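You operate a simulated robot arm through the tools that you are given. There is no shell and no other tool.

You run a simulated robot arm. Do the job below in one go: nothing can be reset, and whatever is moved stays where it is left.

Task
Tighten all three bolts of the stool with the socket wrench.
Fine: red line inside the yellow mark; put the wrench back.
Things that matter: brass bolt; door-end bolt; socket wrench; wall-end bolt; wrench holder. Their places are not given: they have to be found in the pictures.

It is judged by the outcome, as a careful person would: the job done as asked, and still so three seconds after it is handed in. It fails if anything else is knocked over, pushed out of place, dropped, spilled or broken.

Robot
A 7-joint arm with a two-finger gripper, fixed in place. Base frame: the origin is on the floor under the middle of its stand, x ahead of it, y to its left, z up. Units: cm, rad, N and s.
With the tool pointing down near the work surface it reaches from about 16 to 70 cm from the base axis. Its first joint turns from -2.897 to 2.897 rad. Payload 2.94 kg.
The TCP is the grasp point between the finger pads, 3 cm short of the fingertips. In the tool frame z runs along the fingers and y along their closing line. The gripper opens to 13.8 cm; its body begins 10.9 cm behind the TCP.
Orientation is told as [roll, pitch, yaw] about the base's x, y, z axes, in that order, counted from this pose: with the fingers straight down and closing along the base's y, the tool's x points along the base's -x, its y along +y and its z along -z.

Tools
- The arm moves only by the tool apply_moves. Its arguments are lists of equal length, an entry for each row: "slide": the shift along the base's x, y, z in mm, a list of three; "turn": the turn, a rotation vector about the base's x, y, z in degrees, a list of three; "fingers": the gripper command, from -1 (fully open) to 1 (shut), values between in proportion. In form: {"slide": [[x, y, z], ...], "turn": [[rx, ry, rz], ...], "fingers": [fingers, ...]}. A call has 1 to 20 rows; each row shifts and turns the commanded pose from where the row before left it. A row lasts 0.2 s, in which the tool goes at most 5 cm and 0.15 rad; a call with a longer step from one row to the next is refused whole, and so is a gripper value outside its range. Where a pose cannot be reached the arm comes as near as it can. A force on the tool above 50 N (or 10 N above the force at the start of the call, whichever is more), or a blocked arm, ends the call early, and 0.2 s more pass. The fingers move at their own pace (about 7.2 cm/s each) and stop on an object; they squeeze with about 39 N. The grip force told is the motor's: it shows also when the fingers shut on nothing. Time passes only in rows, and 0.2 s behind the last, so rows that do not move let the fingers close. The reply holds the time, the measured pose of the TCP, the force on the tool along the base axes, the opening and the grip force, in the units named above and with some noise, with the torque about the TCP (base axes, N m) and any sound that the robot's microphone picked up.
- Cameras (640 x 400 px; columns grow to the right, rows downward): "scene" is fixed at [22.01, 65.2, 150.03]; the picture's right is [-0.89, -0.45, 0.00], its down [-0.14, 0.28, -0.95] and it looks along [0.43, -0.85, -0.32] (base axes); focal length 311 px, centre (320, 200). "wrist" rides on the gripper at [7.1, 1.9, -14.6] in the tool frame; the picture's right is [-0.26, 0.96, 0.00], its down [-0.85, -0.23, -0.48] and it looks along [-0.46, -0.13, 0.88] (tool axes); focal length 280 px, centre (320, 200).
- get_image(camera): a new picture of that camera. The clock stands still meanwhile.
- slide_trunk(by): slides the trunk up (or, below 0, down) by that many cm; the arm rides with it, the base frame stays. It gives what a move gives, with no picture.
- locate(camera, pixels): for up to 12 pixels [column, row] of the newest picture of that camera ("zoom" is the newest enlarged one), the place [x, y, z] in the base frame of the surface seen there, good to about 0.2 cm. The clock stands still meanwhile.
- enlarge(camera, box): a new picture of the part [left, top, right, bottom] of that camera's present view, enlarged. The clock stands still meanwhile.
- close_job(): hands the job in; it is judged then, once.

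Unless the task says otherwise, let go and move clear before handing in.

The tools are called after ">>>" by a JSON object that holds its "fn" and its "kwargs". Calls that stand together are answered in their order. apply_moves: Moves the arm, as the interface text tells. Its arguments: {"type":"object","properties":{"slide":{"type":"array","items":{"type":"array","items":{"type":"number"}}},"turn":{"type":"array","items":{"type":"array","items":{"type":"number"}}},"fingers":{"type":"array","items":{"type":"number"}}},"required":["slide","turn","fingers"]} The other tools are called the same way: slide_trunk (by) moves the trunk up or down; get_image (camera) takes a picture; locate (camera, pixels) gives the place of the surface under pixels of a picture; enlarge (camera, box) takes an enlarged picture of a part of a camera's view; close_job () hands the job in.

At the start:

```text
time_s: 0.0
eef_pos: [44.18, -6.17, 135.14]
orientation: [0.0, 0.0, 0.002]
wrist_force: [-0.3, -0.6, 0.1]
wrist_torque: [-0.03, -0.04, 0.04]
width: 13.79
finger_force: 0.1
trunk travel left (down, up): [-42.5, 2.9]
```

scene: 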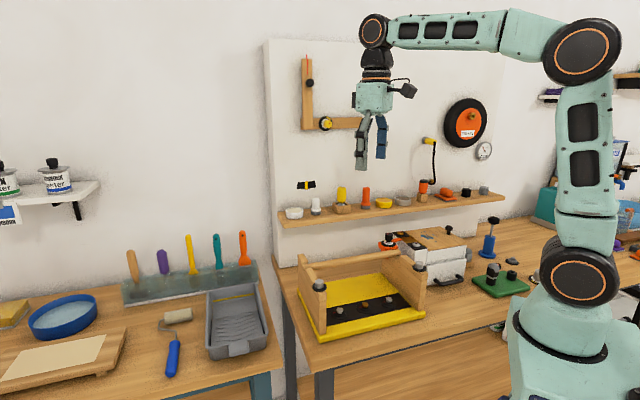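
wrist: 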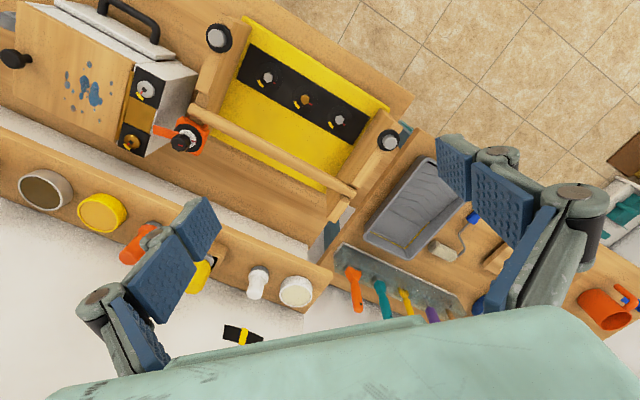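

The scene shows a yellow stool lying on its side/upside down near (365,305) with bolts on a black strip, and an orange holder near (388,243). I'll enlarge both views to see the bolts and wrench.

>>> {"fn": "enlarge", "kwargs": {"camera": "scene", "box": [280, 220, 460, 340]}}

>>> {"fn": "enlarge", "kwargs": {"camera": "wrist", "box": [100, 10, 420, 210]}}

```text
3.33 times, centred on (370, 280) of scene
```

zoom: 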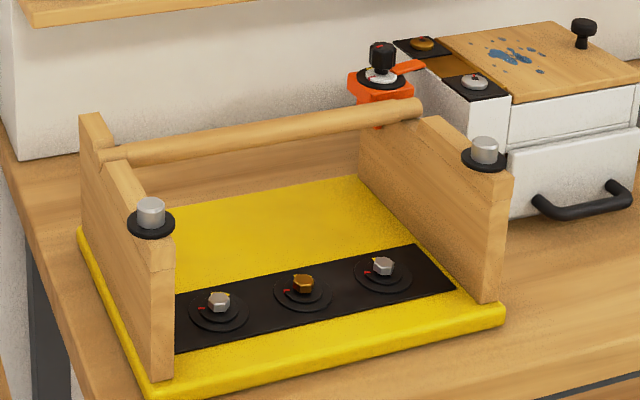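

```text
2.00 times, centred on (260, 110) of wrist
```

zoom: 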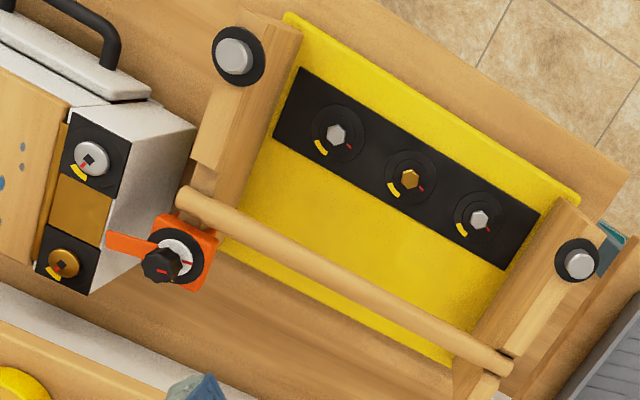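

The zooms show three hex bolts (two silver, one brass in the middle) on a black strip, each with a red line and a yellow mark, plus an orange holder with a black knob. I'll zoom in further and locate points.

>>> {"fn": "enlarge", "kwargs": {"camera": "wrist", "box": [230, 50, 390, 150]}}

>>> {"fn": "enlarge", "kwargs": {"camera": "wrist", "box": [140, 100, 220, 150]}}

>>> {"fn": "enlarge", "kwargs": {"camera": "scene", "box": [360, 220, 440, 270]}}

>>> {"fn": "enlarge", "kwargs": {"camera": "scene", "box": [320, 280, 400, 330]}}

```text
4.00 times, centred on (310, 100) of wrist
```

zoom: 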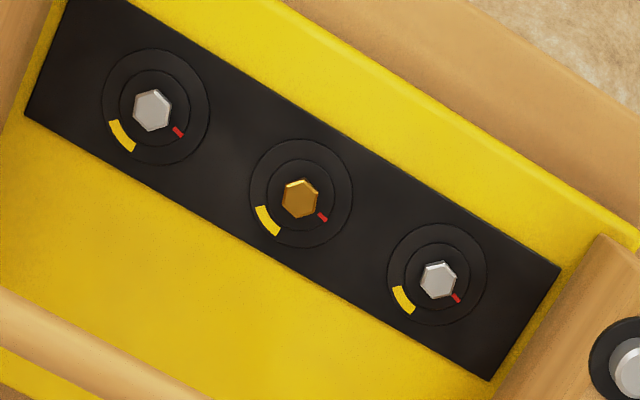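

```text
8.00 times, centred on (180, 125) of wrist
```

zoom: 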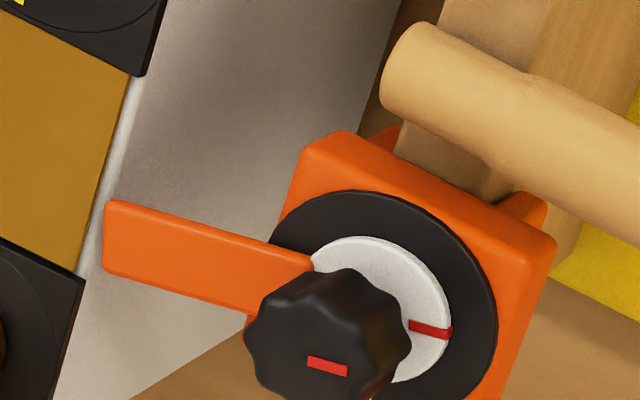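

```text
8.00 times, centred on (400, 245) of scene
```

zoom: 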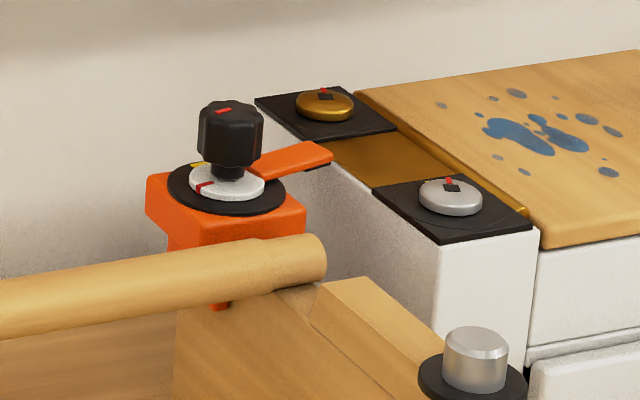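

```text
8.00 times, centred on (360, 305) of scene
```

zoom: 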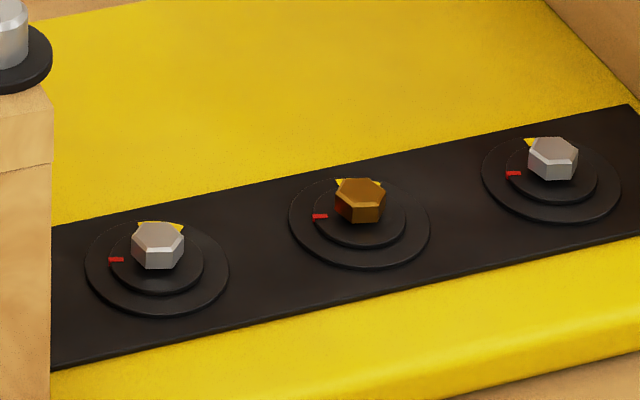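

The orange device holds a black knob with a red line and may be a clamp. The actual wrench and its holder could be the green base at (500,280) or the blue stand at (488,240), so I'll look there and along the shelf.

>>> {"fn": "enlarge", "kwargs": {"camera": "scene", "box": [450, 210, 562, 300]}}

>>> {"fn": "enlarge", "kwargs": {"camera": "scene", "box": [270, 170, 510, 230]}}

>>> {"fn": "enlarge", "kwargs": {"camera": "scene", "box": [520, 150, 640, 300]}}

>>> {"fn": "enlarge", "kwargs": {"camera": "scene", "box": [280, 40, 500, 200]}}

```text
4.44 times, centred on (506, 255) of scene
```

zoom: 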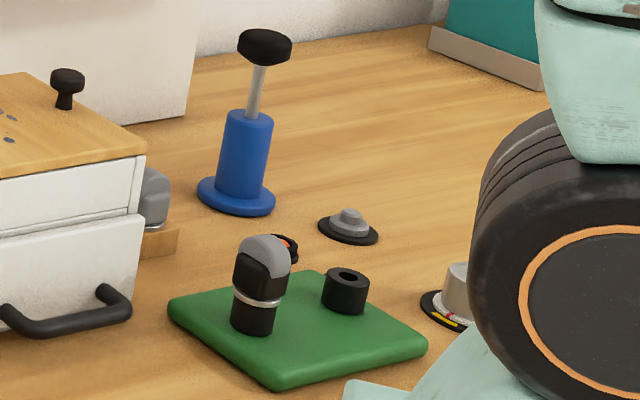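

```text
2.67 times, centred on (390, 200) of scene
```

zoom: 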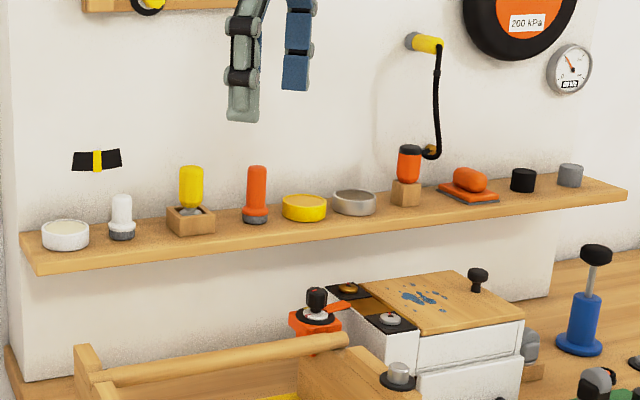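

```text
2.67 times, centred on (580, 225) of scene
```

zoom: 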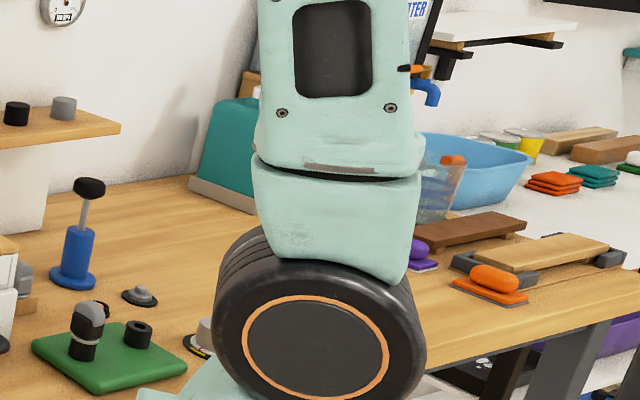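

```text
2.50 times, centred on (390, 120) of scene
```

zoom: 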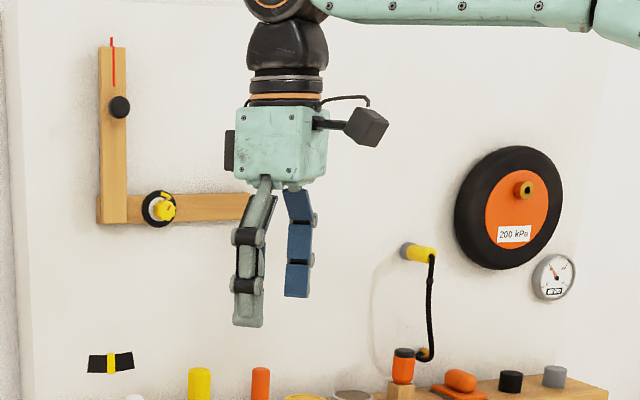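

The green base at scene (500,280) carries a black tool with a silver ring and grey head, possibly the socket wrench, beside a black cup. I'll locate these and the bolts before moving the wrist camera closer.

>>> {"fn": "get_image", "kwargs": {"camera": "scene"}}

>>> {"fn": "locate", "kwargs": {"camera": "scene", "pixels": [[493, 268], [495, 283], [512, 272], [500, 292], [492, 222], [525, 260], [340, 310], [365, 304], [389, 299], [388, 237], [388, 250], [318, 283]]}}

>>> {"fn": "locate", "kwargs": {"camera": "wrist", "pixels": [[267, 77], [305, 99], [339, 120], [178, 140], [190, 132], [390, 141], [219, 38], [344, 189], [200, 110], [145, 88], [130, 143]]}}

```text
taken
```

scene: 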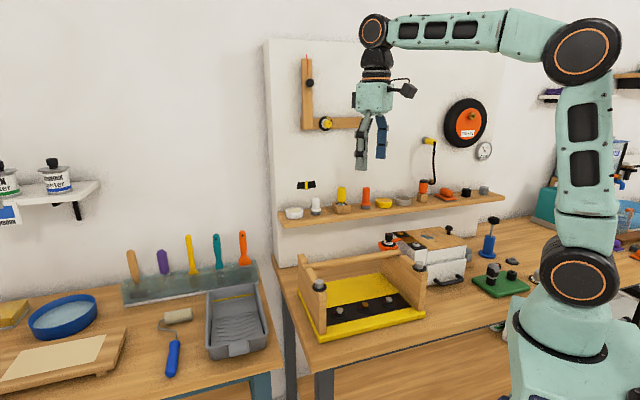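

```text
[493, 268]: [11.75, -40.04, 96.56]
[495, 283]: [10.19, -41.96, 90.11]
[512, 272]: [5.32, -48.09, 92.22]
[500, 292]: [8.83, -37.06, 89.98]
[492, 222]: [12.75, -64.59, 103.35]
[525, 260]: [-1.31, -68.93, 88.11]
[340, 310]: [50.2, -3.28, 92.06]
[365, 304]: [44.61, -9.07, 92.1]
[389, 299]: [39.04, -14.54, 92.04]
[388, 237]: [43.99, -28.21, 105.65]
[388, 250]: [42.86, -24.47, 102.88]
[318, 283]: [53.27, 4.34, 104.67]
```

```text
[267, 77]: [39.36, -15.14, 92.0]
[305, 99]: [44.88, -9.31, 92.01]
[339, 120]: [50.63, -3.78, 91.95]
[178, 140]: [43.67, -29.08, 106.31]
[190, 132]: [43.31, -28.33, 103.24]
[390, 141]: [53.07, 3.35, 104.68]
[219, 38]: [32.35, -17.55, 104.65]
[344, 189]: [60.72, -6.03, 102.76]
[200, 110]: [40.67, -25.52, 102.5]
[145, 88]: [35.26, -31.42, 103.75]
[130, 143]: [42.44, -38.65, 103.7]
```

The bolts sit at about (50.4,-3.5), (44.7,-9.2) and (39.2,-14.8), with heads topping out at z≈92. The green base is near (9,-42,90), so I'll swing the hand round for a close wrist view of it.

>>> {"fn": "apply_moves", "kwargs": {"slide": [[-19.1, -36.5, -10], [-21.9, -34.0, -10], [-24.6, -30.8, -10], [-26.8, -27.5, -10], [-28.5, -24.1, -10], [-30.0, -20.5, -10], [-31.0, -16.9, -10], [-31.7, -13.3, -10], [-31.8, -9.8, -10], [-31.7, -6.2, -10], [-31.1, -2.9, -10], [-30.3, 0.4, -10]], "turn": [[0, 0, -5.175], [0, 0, -5.175], [0, 0, -5.175], [0, 0, -5.175], [0, 0, -5.175], [0, 0, -5.175], [0, 0, -5.175], [0, 0, -5.175], [0, 0, -5.175], [0, 0, -5.175], [0, 0, -5.175], [0, 0, -5.175]], "fingers": [-1, -1, -1, -1, -1, -1, -1, -1, -1, -1, -1, -1]}}

>>> {"fn": "get_image", "kwargs": {"camera": "wrist"}}

```text
time_s: 2.5
eef_pos: [13.99, -28.77, 120.42]
orientation: [-0.065, 0.144, -0.989]
wrist_force: [1.2, 0.3, 0.0]
wrist_torque: [-0.01, 0.03, -0.02]
width: 13.81
finger_force: 0.1
trunk travel left (down, up): [-42.5, 2.9]
stopped in row 12: the arm was blocked; the commanded pose is now the measured one
```

```text
taken
```

wrist: 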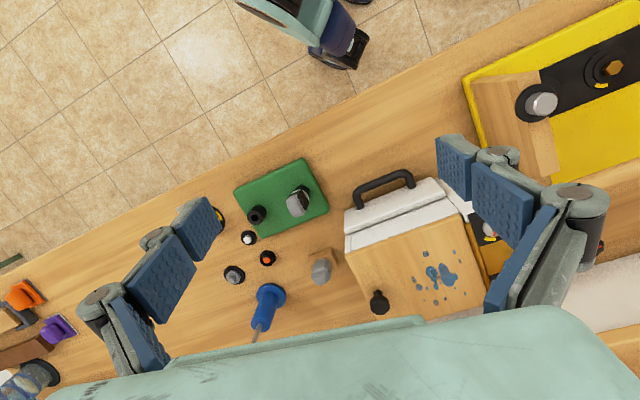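

The arm hit its reach limit near (14,-28.8,120). The wrist view still shows the green base around (285,195) with parts next to it, so I'll enlarge that region.

>>> {"fn": "enlarge", "kwargs": {"camera": "wrist", "box": [210, 150, 350, 290]}}

>>> {"fn": "enlarge", "kwargs": {"camera": "wrist", "box": [260, 170, 340, 230]}}

>>> {"fn": "get_image", "kwargs": {"camera": "scene"}}

```text
2.86 times, centred on (280, 220) of wrist
```

zoom: 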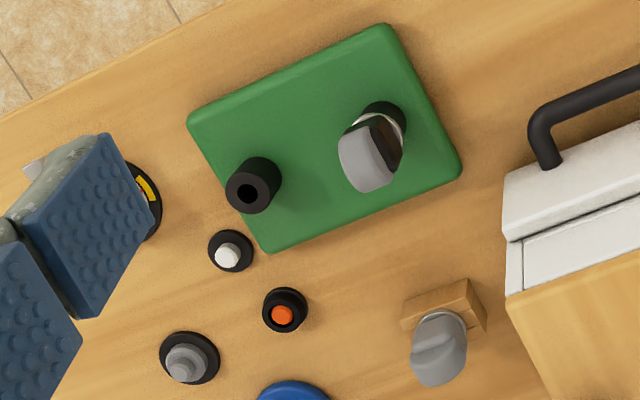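

```text
6.67 times, centred on (300, 200) of wrist
```

zoom: 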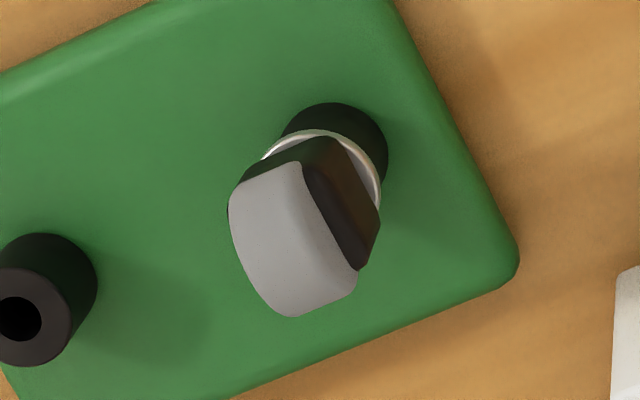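

```text
taken
```

scene: 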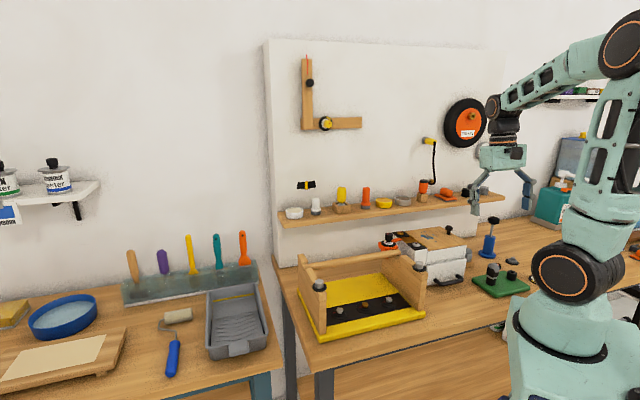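

The green base carries two black cups. One holds a tool with a grey flat-sided grip, and a second grey grip sits in a wooden block at (320,268). I'll locate these before getting closer.

>>> {"fn": "get_image", "kwargs": {"camera": "wrist"}}

>>> {"fn": "locate", "kwargs": {"camera": "wrist", "pixels": [[296, 206], [305, 195], [257, 213], [280, 225], [318, 272], [326, 256], [249, 237], [267, 258], [235, 275], [270, 292], [380, 302], [400, 230]]}}

>>> {"fn": "enlarge", "kwargs": {"camera": "wrist", "box": [290, 230, 360, 300]}}

>>> {"fn": "enlarge", "kwargs": {"camera": "wrist", "box": [210, 220, 290, 300]}}

```text
taken
```

wrist: 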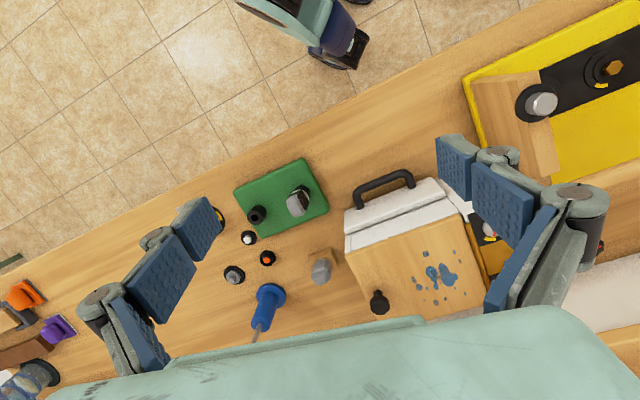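

```text
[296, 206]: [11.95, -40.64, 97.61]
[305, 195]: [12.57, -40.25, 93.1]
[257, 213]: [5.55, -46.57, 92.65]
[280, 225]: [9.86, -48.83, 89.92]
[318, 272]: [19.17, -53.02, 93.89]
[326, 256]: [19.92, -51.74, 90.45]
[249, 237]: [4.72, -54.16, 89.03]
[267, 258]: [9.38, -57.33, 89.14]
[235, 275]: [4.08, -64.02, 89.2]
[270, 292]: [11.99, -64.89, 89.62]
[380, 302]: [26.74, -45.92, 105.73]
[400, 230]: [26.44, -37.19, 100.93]
```

```text
5.71 times, centred on (325, 265) of wrist
```

zoom: 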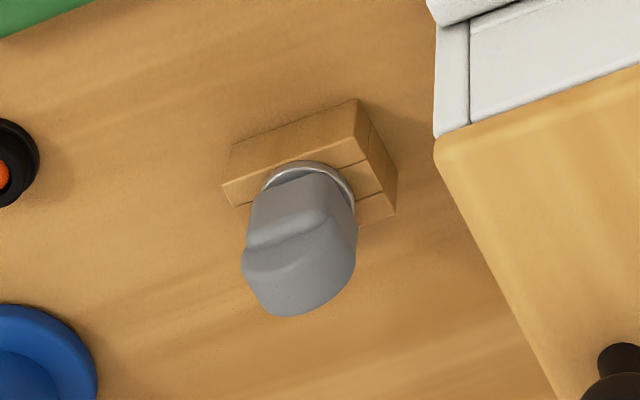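

```text
5.00 times, centred on (250, 260) of wrist
```

zoom: 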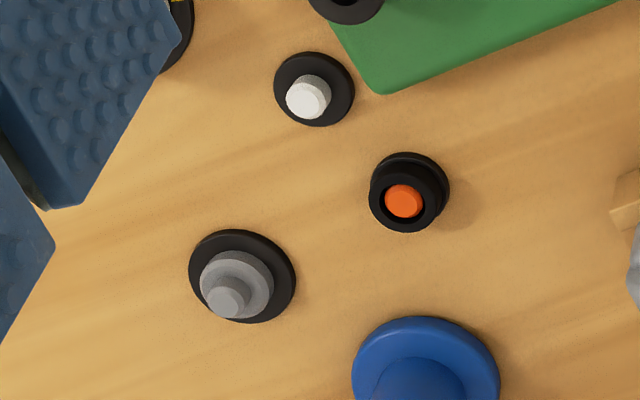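

The candidate tools stand near (12.2,-40.5,97.6) on the green base and (19.4,-52.5,94) in a wooden block. I'll move outward to recover the tilt left by the blockage and get nearer to both.

>>> {"fn": "apply_moves", "kwargs": {"slide": [[-4, -20, 3], [-4, -20, 3], [-4, -20, 3], [-4, -20, 0], [0, 0, 0]], "turn": [[-1.2, -1.9, 0], [-1.2, -1.9, 0], [-1.2, -1.9, 0], [-1.25, -1.94, 0], [0, 0, 0]], "fingers": [-1, -1, -1, -1, -1]}}

>>> {"fn": "get_image", "kwargs": {"camera": "wrist"}}

```text
time_s: 3.6
eef_pos: [12.24, -36.77, 121.37]
orientation: [0.001, -0.004, -0.986]
wrist_force: [-0.7, 0.0, 0.6]
wrist_torque: [0.0, -0.04, -0.03]
width: 13.83
finger_force: 0.0
trunk travel left (down, up): [-42.5, 2.9]
```

```text
taken
```

wrist: 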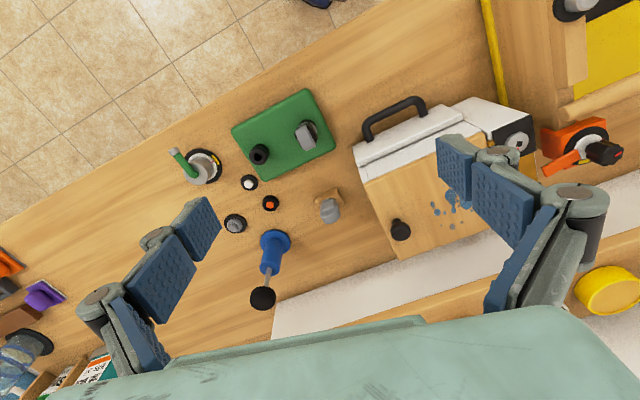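

The orientation is level again, and another object with a green lever and yellow mark appears at (200,165). I'll zoom in on these items from here.

>>> {"fn": "enlarge", "kwargs": {"camera": "wrist", "box": [225, 85, 345, 165]}}

>>> {"fn": "enlarge", "kwargs": {"camera": "wrist", "box": [160, 140, 280, 240]}}

>>> {"fn": "enlarge", "kwargs": {"camera": "wrist", "box": [290, 170, 370, 230]}}

>>> {"fn": "enlarge", "kwargs": {"camera": "wrist", "box": [490, 100, 640, 200]}}

```text
5.00 times, centred on (285, 125) of wrist
```

zoom: 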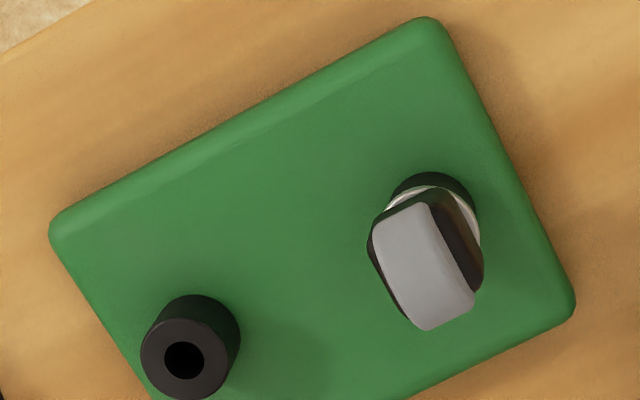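

```text
4.00 times, centred on (220, 190) of wrist
```

zoom: 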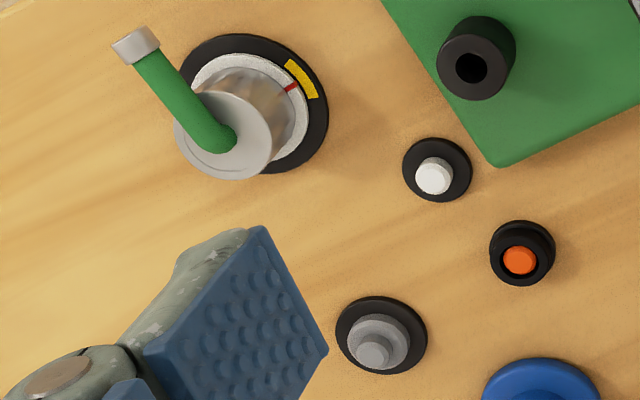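

```text
6.67 times, centred on (330, 200) of wrist
```

zoom: 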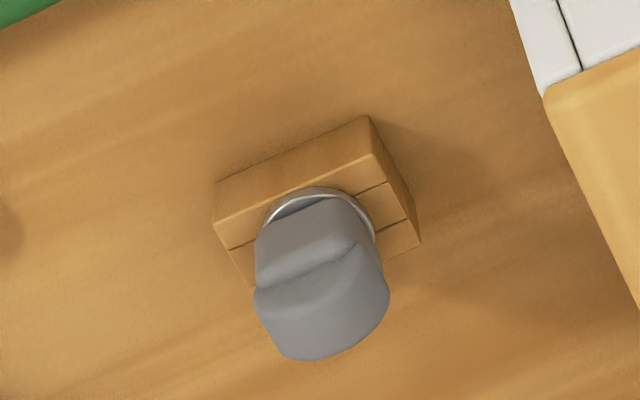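

```text
4.00 times, centred on (565, 150) of wrist
```

zoom: 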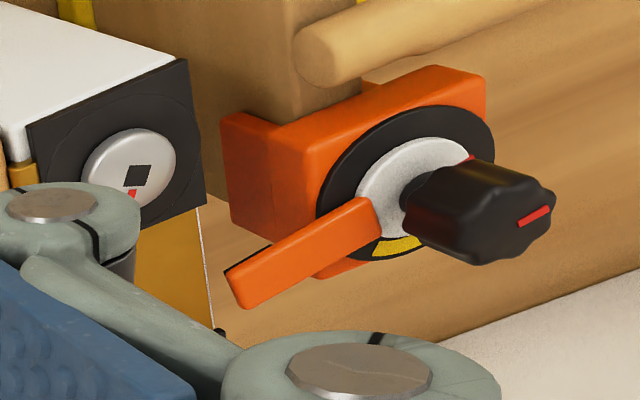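

Several stand-like objects could be the wrench, including items on the shelf such as a yellow grip in a wooden box and an orange one in a block. I'll zoom tightly on those with the scene camera.

>>> {"fn": "enlarge", "kwargs": {"camera": "scene", "box": [280, 175, 360, 225]}}

>>> {"fn": "enlarge", "kwargs": {"camera": "scene", "box": [360, 170, 440, 220]}}

>>> {"fn": "enlarge", "kwargs": {"camera": "scene", "box": [430, 170, 510, 220]}}

>>> {"fn": "enlarge", "kwargs": {"camera": "scene", "box": [460, 250, 540, 300]}}

```text
8.00 times, centred on (320, 200) of scene
```

zoom: 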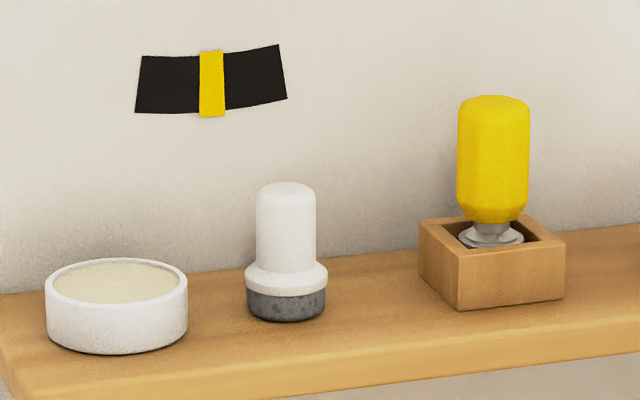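

```text
8.00 times, centred on (400, 195) of scene
```

zoom: 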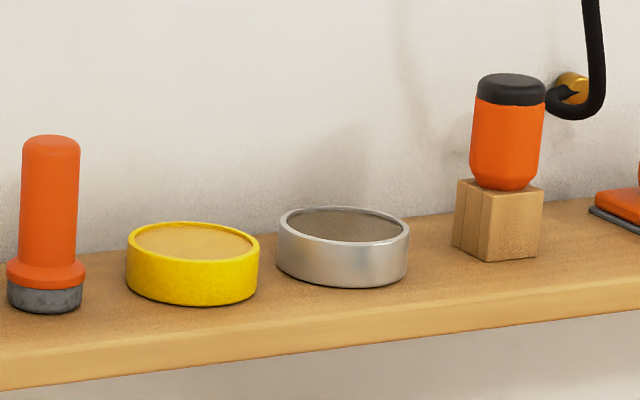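

```text
8.00 times, centred on (470, 195) of scene
```

zoom: 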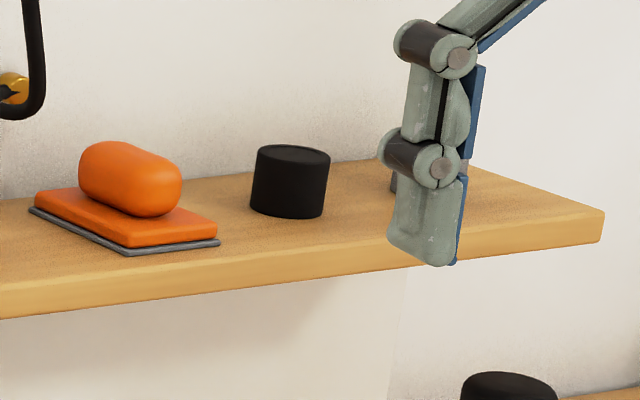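

```text
8.00 times, centred on (500, 275) of scene
```

zoom: 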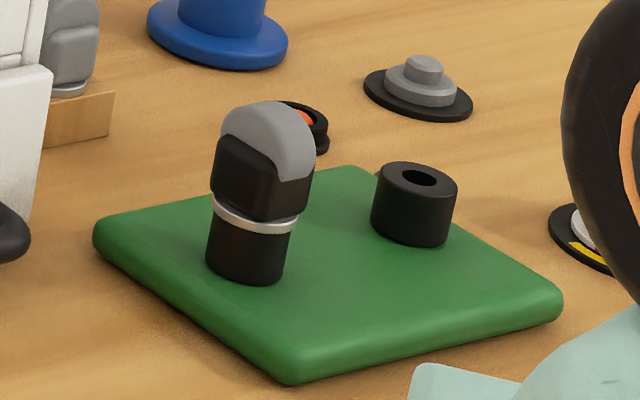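

I can't yet tell which of the handles is the socket wrench, so I need their sizes and positions. I'll locate the shelf items in the scene picture.

>>> {"fn": "get_image", "kwargs": {"camera": "scene"}}

>>> {"fn": "locate", "kwargs": {"camera": "scene", "pixels": [[342, 194], [342, 210], [316, 204], [366, 196], [424, 187], [422, 197], [383, 205], [465, 195], [390, 217], [294, 214], [330, 100]]}}

>>> {"fn": "get_image", "kwargs": {"camera": "wrist"}}

>>> {"fn": "locate", "kwargs": {"camera": "wrist", "pixels": [[308, 138], [305, 128], [259, 155], [290, 150], [328, 215], [328, 205], [329, 192], [200, 170], [180, 157], [265, 297], [400, 230], [575, 155]]}}

```text
taken
```

scene: 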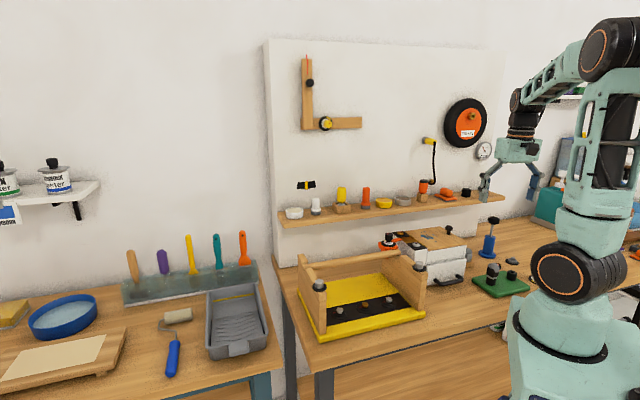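

```text
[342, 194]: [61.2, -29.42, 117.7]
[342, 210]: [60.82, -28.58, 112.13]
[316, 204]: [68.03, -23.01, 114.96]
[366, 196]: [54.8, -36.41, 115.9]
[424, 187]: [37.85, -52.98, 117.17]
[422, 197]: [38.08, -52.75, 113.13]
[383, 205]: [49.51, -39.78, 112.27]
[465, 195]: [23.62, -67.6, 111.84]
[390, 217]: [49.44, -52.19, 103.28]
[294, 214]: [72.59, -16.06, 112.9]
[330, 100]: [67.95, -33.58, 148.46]
```

```text
taken
```

wrist: 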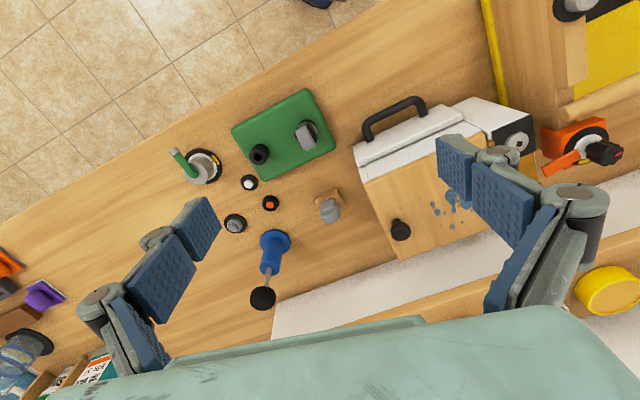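

```text
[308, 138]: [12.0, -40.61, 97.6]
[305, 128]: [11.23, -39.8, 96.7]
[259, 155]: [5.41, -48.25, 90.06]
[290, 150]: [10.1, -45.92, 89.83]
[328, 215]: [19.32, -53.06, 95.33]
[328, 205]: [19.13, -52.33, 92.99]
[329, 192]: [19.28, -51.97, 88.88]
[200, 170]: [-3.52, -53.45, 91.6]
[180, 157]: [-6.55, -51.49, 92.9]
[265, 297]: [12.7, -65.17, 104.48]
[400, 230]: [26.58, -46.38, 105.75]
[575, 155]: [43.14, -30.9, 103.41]
```

The tool on the green base tops out at z≈97.6 at (12.0,-40.6), and the empty cup has a through hole. I'll lower the trunk for a closer look, since everything under the fingers is below z≈98.

>>> {"fn": "slide_trunk", "kwargs": {"by": -13}}

>>> {"fn": "get_image", "kwargs": {"camera": "wrist"}}

```text
time_s: 5.2
eef_pos: [12.21, -36.71, 108.29]
orientation: [0.002, -0.003, -0.988]
wrist_force: [0.3, -0.3, 0.1]
wrist_torque: [0.02, -0.01, 0.01]
width: 13.81
finger_force: 0.0
trunk travel left (down, up): [-29.5, 15.9]
```

```text
taken
```

wrist: 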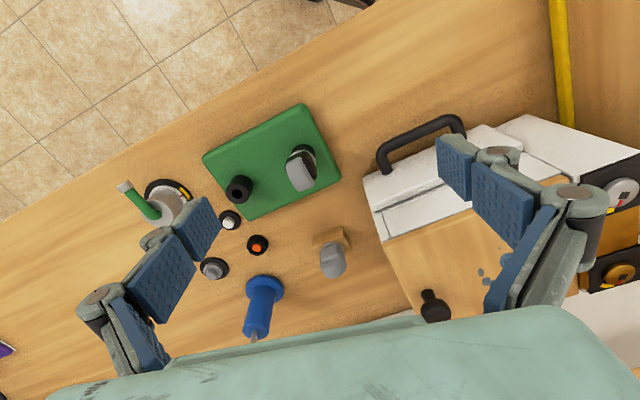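

>>> {"fn": "enlarge", "kwargs": {"camera": "wrist", "box": [200, 100, 360, 220]}}

>>> {"fn": "enlarge", "kwargs": {"camera": "wrist", "box": [280, 210, 380, 290]}}

>>> {"fn": "enlarge", "kwargs": {"camera": "wrist", "box": [270, 130, 340, 200]}}

```text
3.33 times, centred on (280, 160) of wrist
```

zoom: 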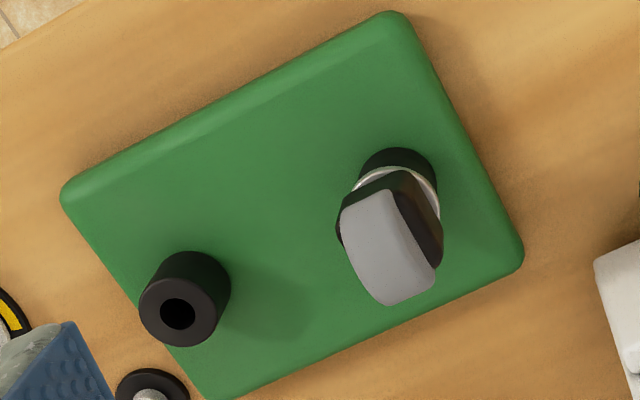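

```text
5.00 times, centred on (330, 250) of wrist
```

zoom: 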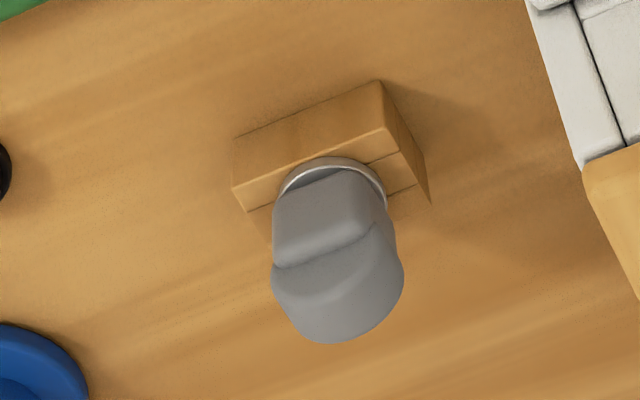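

```text
5.71 times, centred on (305, 165) of wrist
```

zoom: 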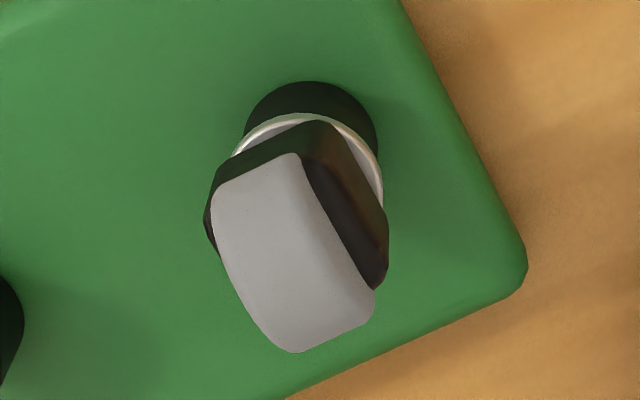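

The cup's hole measures about 1.3 cm and the block under the grey grip shows similarly narrow seams, both too small for a socket over the ~1.8 cm bolt heads. The yellow handle with a wider silver end in an open wooden box at (61,-29) looks more like a socket wrench, so I'll raise the trunk and look at it.

>>> {"fn": "slide_trunk", "kwargs": {"by": 13}}

>>> {"fn": "apply_moves", "kwargs": {"slide": [[31.1, -1.9, 8], [32.0, 0.7, 8], [32.6, 3.5, 8], [33.3, 6.1, 8], [33.2, 9.4, 8], [33.1, 12.4, 8], [33.2, 15.1, 8], [32.1, 18.5, 8], [31.3, 21.4, 8], [30.6, 24.2, 8], [28.7, 27.4, 0], [27.0, 30.2, 0]], "turn": [[0, 0, 2.57], [0, 0, 2.57], [0, 0, 2.57], [0, 0, 2.57], [0, 0, 2.57], [0, 0, 2.57], [0, 0, 2.57], [0, 0, 2.57], [0, 0, 2.57], [0, 0, 2.57], [0, 0, 2.57], [0, 0, 2.57]], "fingers": [-1, -1, -1, -1, -1, -1, -1, -1, -1, -1, -1, -1]}}

>>> {"fn": "get_image", "kwargs": {"camera": "wrist"}}

```text
time_s: 6.8
eef_pos: [12.36, -36.61, 121.51]
orientation: [0.002, -0.003, -0.988]
wrist_force: [0.1, 0.5, 0.1]
wrist_torque: [0.01, 0.02, -0.01]
width: 13.81
finger_force: 0.1
trunk travel left (down, up): [-42.5, 2.9]
```

```text
time_s: 9.4
eef_pos: [50.13, -19.89, 129.42]
orientation: [0.002, -0.001, -0.448]
wrist_force: [-0.5, 1.4, 0.2]
wrist_torque: [0.0, 0.05, 0.02]
width: 13.8
finger_force: 0.0
trunk travel left (down, up): [-42.5, 2.9]
```

```text
taken
```

wrist: 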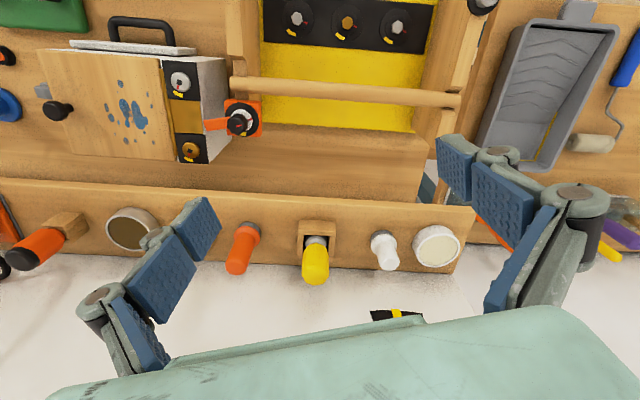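

>>> {"fn": "enlarge", "kwargs": {"camera": "wrist", "box": [270, 205, 370, 295]}}

>>> {"fn": "enlarge", "kwargs": {"camera": "wrist", "box": [0, 190, 170, 290]}}

>>> {"fn": "enlarge", "kwargs": {"camera": "wrist", "box": [260, 0, 440, 60]}}

>>> {"fn": "enlarge", "kwargs": {"camera": "wrist", "box": [150, 60, 280, 170]}}

```text
4.44 times, centred on (320, 250) of wrist
```

zoom: 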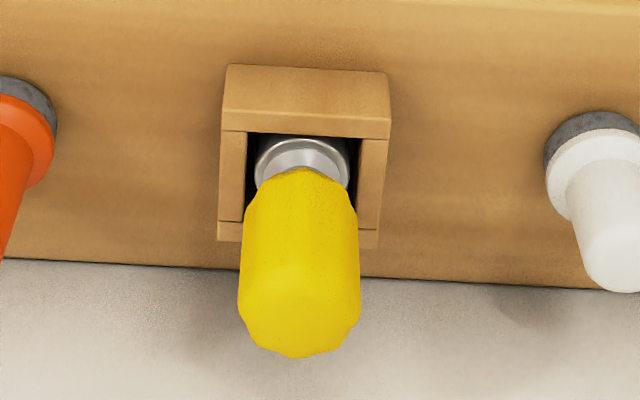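

```text
3.76 times, centred on (85, 240) of wrist
```

zoom: 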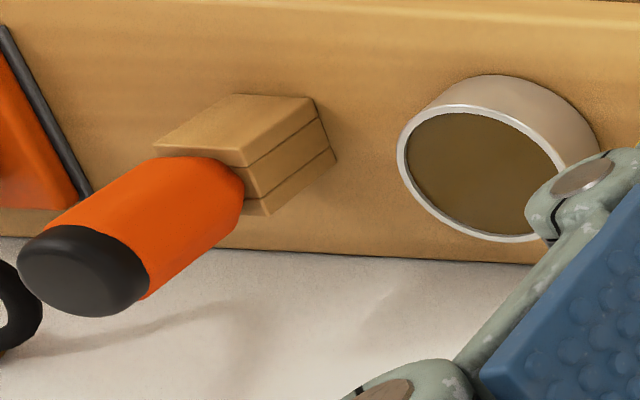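

```text
3.56 times, centred on (350, 30) of wrist
```

zoom: 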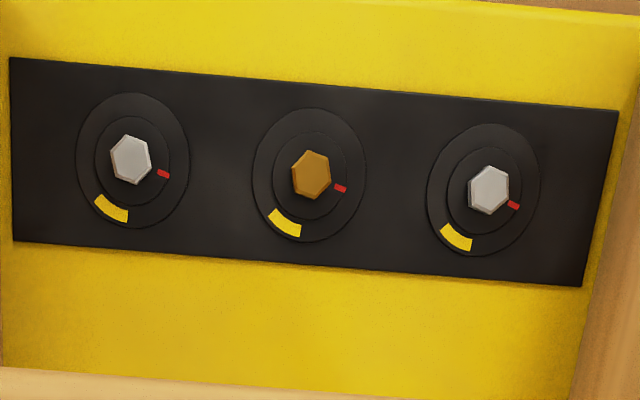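

```text
3.64 times, centred on (215, 115) of wrist
```

zoom: 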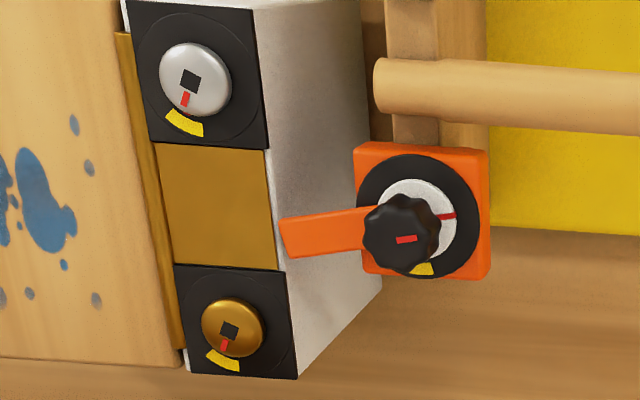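

The zoom confirms it: a fluted yellow handle with a silver socket stands in an open-topped wooden box (raw ~(316,255)). The white box's two dials already have their red lines in the yellow and aren't mine to touch. I'll locate the wrench, the box and the bolts precisely.

>>> {"fn": "enlarge", "kwargs": {"camera": "wrist", "box": [270, 205, 370, 295]}}

>>> {"fn": "locate", "kwargs": {"camera": "zoom", "pixels": [[226, 67], [386, 75], [223, 133], [389, 137], [219, 222], [377, 230], [298, 345], [298, 250], [245, 290], [355, 290], [300, 150], [258, 180]]}}

>>> {"fn": "locate", "kwargs": {"camera": "wrist", "pixels": [[316, 278], [316, 262], [296, 18], [347, 22], [398, 27], [310, 95], [450, 97], [230, 85], [468, 80], [120, 200]]}}

```text
4.44 times, centred on (320, 250) of wrist
```

zoom: 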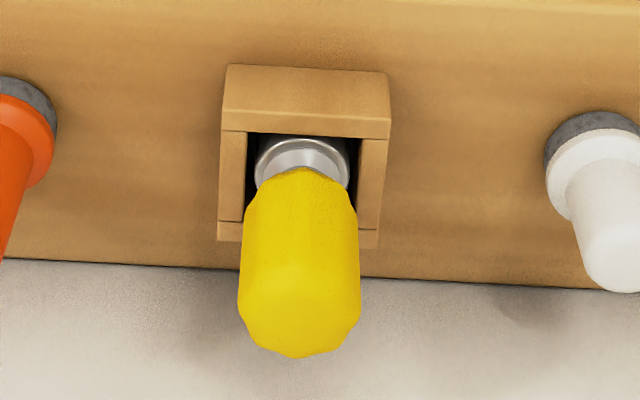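

```text
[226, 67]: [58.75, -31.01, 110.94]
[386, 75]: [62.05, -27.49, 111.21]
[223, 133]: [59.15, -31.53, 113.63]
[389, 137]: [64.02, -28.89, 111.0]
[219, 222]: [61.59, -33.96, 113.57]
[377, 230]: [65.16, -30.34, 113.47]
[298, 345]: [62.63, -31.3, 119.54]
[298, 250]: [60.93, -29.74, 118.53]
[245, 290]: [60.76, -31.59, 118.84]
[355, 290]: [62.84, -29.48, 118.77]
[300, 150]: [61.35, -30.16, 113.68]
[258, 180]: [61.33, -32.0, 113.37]
```

```text
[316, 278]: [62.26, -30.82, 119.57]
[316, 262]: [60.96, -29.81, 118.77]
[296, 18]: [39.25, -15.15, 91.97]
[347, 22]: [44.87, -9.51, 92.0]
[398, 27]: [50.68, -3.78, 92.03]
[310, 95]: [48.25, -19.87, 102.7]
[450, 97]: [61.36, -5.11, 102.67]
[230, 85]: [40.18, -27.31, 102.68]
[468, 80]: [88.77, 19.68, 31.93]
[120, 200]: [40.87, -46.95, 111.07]
```

The wrench axis is near (62.0,-30.8), with its handle top at z≈119.6. The box opening is about 3.4 cm square, centred at (62.15,-30.94) with its rim at z≈113.6, and it's aligned at 45°. I'll check the gripper's shape and the bolts' clearances next.

>>> {"fn": "enlarge", "kwargs": {"camera": "scene", "box": [320, 60, 480, 200]}}

>>> {"fn": "enlarge", "kwargs": {"camera": "scene", "box": [290, 230, 440, 340]}}

>>> {"fn": "locate", "kwargs": {"camera": "zoom", "pixels": [[80, 160], [140, 200], [165, 235], [170, 380], [455, 150], [530, 215], [560, 240], [550, 355], [150, 330], [470, 270], [260, 130], [250, 230]]}}

```text
2.86 times, centred on (400, 130) of scene
```

zoom: 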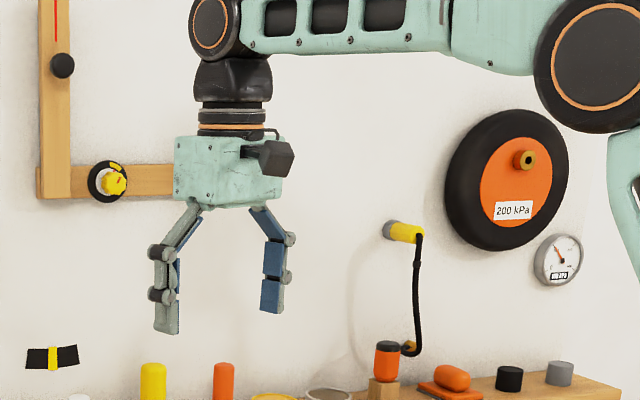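

```text
3.64 times, centred on (365, 285) of scene
```

zoom: 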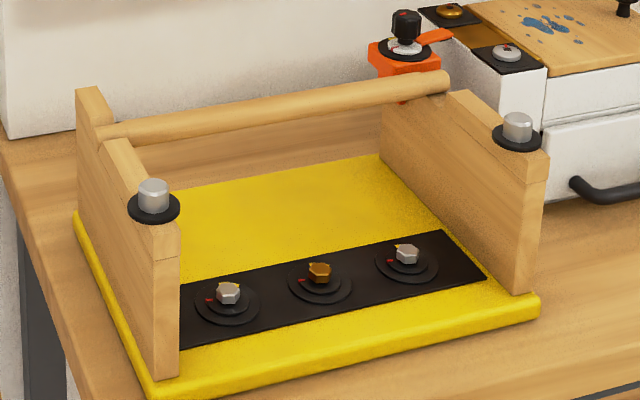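

```text
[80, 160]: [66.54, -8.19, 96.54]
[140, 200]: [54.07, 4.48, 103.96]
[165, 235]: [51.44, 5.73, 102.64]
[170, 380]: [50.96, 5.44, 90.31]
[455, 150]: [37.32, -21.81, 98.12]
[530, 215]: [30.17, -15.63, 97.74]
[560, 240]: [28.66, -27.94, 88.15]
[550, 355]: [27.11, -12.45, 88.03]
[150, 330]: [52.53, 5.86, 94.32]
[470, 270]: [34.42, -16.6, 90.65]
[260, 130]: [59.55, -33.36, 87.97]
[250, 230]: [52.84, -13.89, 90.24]
```

The stool seat top is at z≈90.3, and its side boards leave about 5.5–6 cm beside the end bolts. I'll turn the hand to yaw -45° so the fingers close along the shelf, narrow the opening, and move nearer the wrench for a refined look.

>>> {"fn": "apply_moves", "kwargs": {"slide": [[11, -9, -3], [11, -9, -3], [11, -9, -3], [11, -9, -3], [11, -10, -2], [0, 0, 0]], "turn": [[0, 0, -3.86], [0, 0, -3.86], [0, 0, -3.86], [0, 0, -3.86], [0, 0, -3.86], [0, 0, 0]], "fingers": [0.2, 0.2, 0.2, 0.2, 0.2, 0.2]}}

>>> {"fn": "get_image", "kwargs": {"camera": "wrist"}}

>>> {"fn": "get_image", "kwargs": {"camera": "scene"}}

```text
time_s: 10.8
eef_pos: [55.59, -24.63, 128.08]
orientation: [0.002, -0.004, -0.789]
wrist_force: [-0.4, 0.3, -0.6]
wrist_torque: [-0.01, 0.01, 0.0]
width: 5.51
finger_force: 0.0
trunk travel left (down, up): [-42.5, 2.9]
```

```text
taken
```

wrist: 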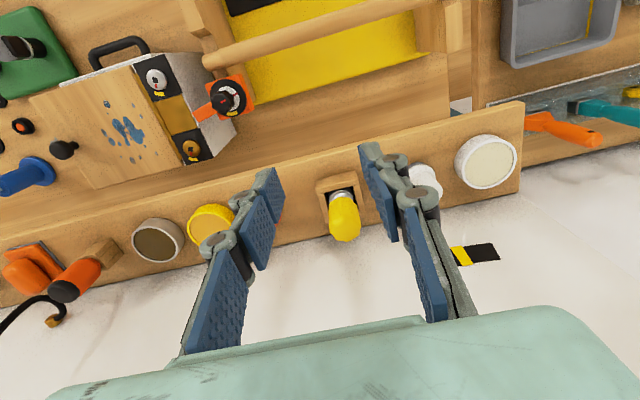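

```text
taken
```

scene: 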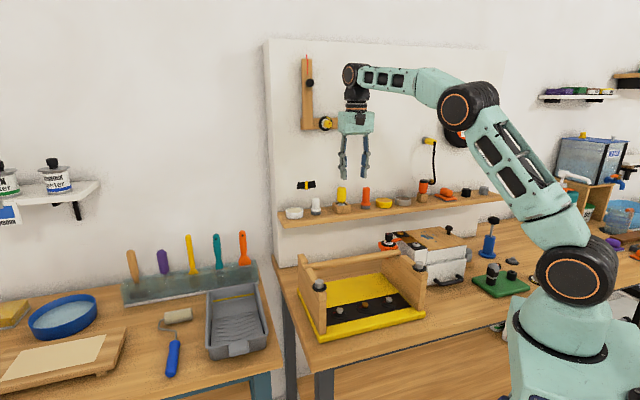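

The wrench is now centred between the fingers in view at about (343,215). I'll zoom in and locate the handle and socket edges precisely.

>>> {"fn": "enlarge", "kwargs": {"camera": "wrist", "box": [300, 165, 390, 250]}}

>>> {"fn": "locate", "kwargs": {"camera": "zoom", "pixels": [[120, 115], [200, 95], [300, 70], [145, 235], [165, 315], [255, 95], [290, 300], [315, 470], [350, 540], [250, 420], [400, 380], [250, 140]]}}

```text
4.71 times, centred on (345, 208) of wrist
```

zoom: 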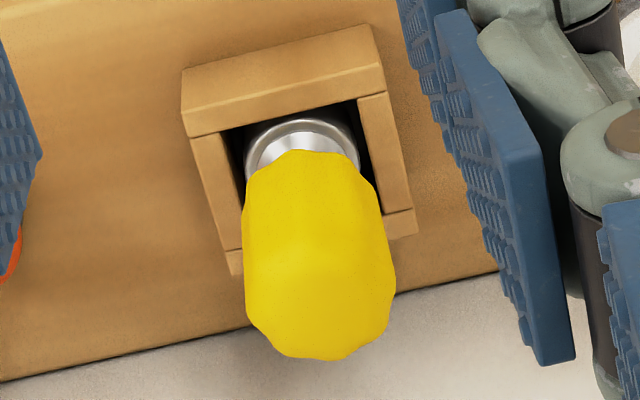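

```text
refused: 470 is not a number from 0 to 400
```

>>> {"fn": "locate", "kwargs": {"camera": "zoom", "pixels": [[193, 135], [384, 92], [226, 248], [412, 210], [185, 100], [372, 50], [252, 240], [386, 240], [320, 335], [315, 215], [300, 125], [252, 300]]}}

>>> {"fn": "locate", "kwargs": {"camera": "wrist", "pixels": [[345, 238], [345, 232], [340, 225], [350, 225], [334, 222], [356, 222], [343, 205], [340, 190]]}}

```text
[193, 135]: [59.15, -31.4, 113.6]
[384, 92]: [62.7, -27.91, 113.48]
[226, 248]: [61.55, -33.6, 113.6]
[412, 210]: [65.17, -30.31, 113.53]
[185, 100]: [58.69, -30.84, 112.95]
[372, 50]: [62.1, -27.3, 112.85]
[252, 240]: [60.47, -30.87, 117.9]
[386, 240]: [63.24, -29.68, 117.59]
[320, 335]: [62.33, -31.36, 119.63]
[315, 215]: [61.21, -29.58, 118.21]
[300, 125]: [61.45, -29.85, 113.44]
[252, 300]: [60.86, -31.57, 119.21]
```

```text
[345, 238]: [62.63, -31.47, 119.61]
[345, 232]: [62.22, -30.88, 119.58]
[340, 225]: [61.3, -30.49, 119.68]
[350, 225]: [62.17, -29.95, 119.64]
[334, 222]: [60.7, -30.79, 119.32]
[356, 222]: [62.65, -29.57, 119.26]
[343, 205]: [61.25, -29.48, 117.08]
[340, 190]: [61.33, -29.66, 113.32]
```

The handle centre is at about (62.18,-30.63) with its top at z≈119.6, and the box opening's centre is (62.12,-30.8). I'll move above it at z≈128 and check that the arm reaches.

>>> {"fn": "apply_moves", "kwargs": {"slide": [[22, -20, 0], [22, -20, 0], [21.9, -20, 0], [0, 0, 0], [0, 0, 0]], "turn": [[0, 0, 0], [0, 0, 0], [0, 0, 0.2], [0, 0, 0], [0, 0, 0]], "fingers": [0.2, 0.2, 0.2, 0.2, 0.2]}}

>>> {"fn": "get_image", "kwargs": {"camera": "wrist"}}

```text
time_s: 12.0
eef_pos: [58.97, -28.7, 127.02]
orientation: [0.002, -0.005, -0.783]
wrist_force: [-0.1, -0.7, -0.4]
wrist_torque: [0.0, 0.0, -0.03]
width: 5.53
finger_force: 0.1
out of reach, approached as far as the arm can: row 2, 3
trunk travel left (down, up): [-42.5, 2.9]
```

```text
taken
```

wrist: 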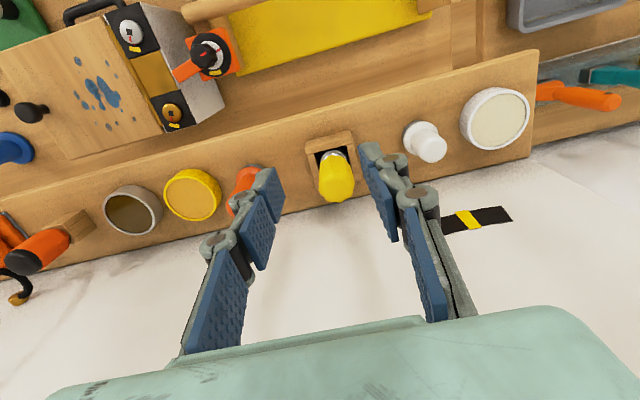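

The hand fell short at r≈65.6 because it is high above the shoulder. I'll raise the trunk its last 2.9 cm, back off along the wall normal, and approach the handle horizontally at a lower height.

>>> {"fn": "slide_trunk", "kwargs": {"by": 2.8}}

>>> {"fn": "apply_moves", "kwargs": {"slide": [[-12, 19, -10], [-12, 19, -20], [0, 0, -40], [0, 0, -40], [0, 0, 0]], "turn": [[0, 0, 0], [0, 0, 0], [0, 0, 0], [0, 0, 0], [0, 0, 0]], "fingers": [0.2, 0.2, 0.2, 0.2, 0.2]}}

```text
time_s: 12.7
eef_pos: [59.03, -28.52, 129.9]
orientation: [0.0, -0.003, -0.782]
wrist_force: [0.6, 1.0, -0.6]
wrist_torque: [0.01, 0.02, 0.02]
width: 5.51
finger_force: 0.0
trunk travel left (down, up): [-45.3, 0.1]
```

```text
time_s: 13.9
eef_pos: [56.64, -24.92, 119.0]
orientation: [0.003, -0.005, -0.783]
wrist_force: [-0.1, -0.1, -0.1]
wrist_torque: [-0.02, 0.01, -0.02]
width: 5.51
finger_force: 0.0
trunk travel left (down, up): [-45.3, 0.1]
```

I'm at (56.6,-24.9,119.0), lined up with the handle along the shelf (u≈22.4). I'll lower slightly and advance most of the way, then check the picture.

>>> {"fn": "apply_moves", "kwargs": {"slide": [[0, 0, -11], [14, -14.3, 0], [14, -14.3, 0], [0, 0, 0]], "turn": [[0, 0, 0], [0, 0, 0], [0, 0, 0], [0, 0, 0]], "fingers": [0.2, 0.2, 0.2, 0.2]}}

>>> {"fn": "get_image", "kwargs": {"camera": "wrist"}}

>>> {"fn": "enlarge", "kwargs": {"camera": "scene", "box": [290, 110, 450, 230]}}

```text
time_s: 14.9
eef_pos: [59.49, -27.64, 117.92]
orientation: [0.002, -0.003, -0.784]
wrist_force: [0.7, 0.2, -0.4]
wrist_torque: [0.01, -0.01, 0.03]
width: 5.52
finger_force: 0.1
trunk travel left (down, up): [-45.3, 0.1]
```

```text
taken
```

wrist: 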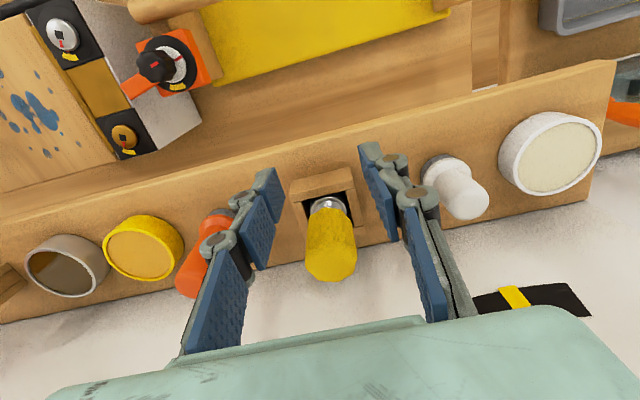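

```text
3.33 times, centred on (370, 170) of scene
```

zoom: 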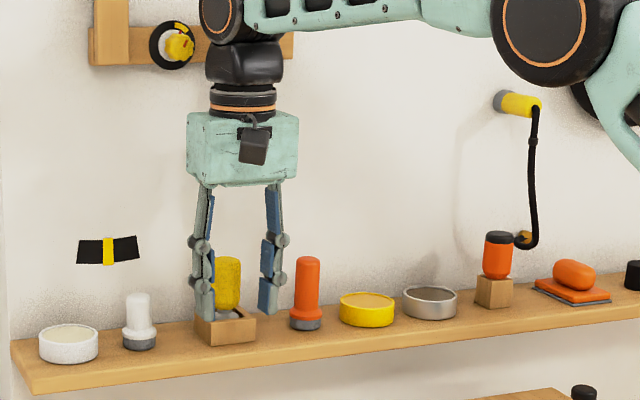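

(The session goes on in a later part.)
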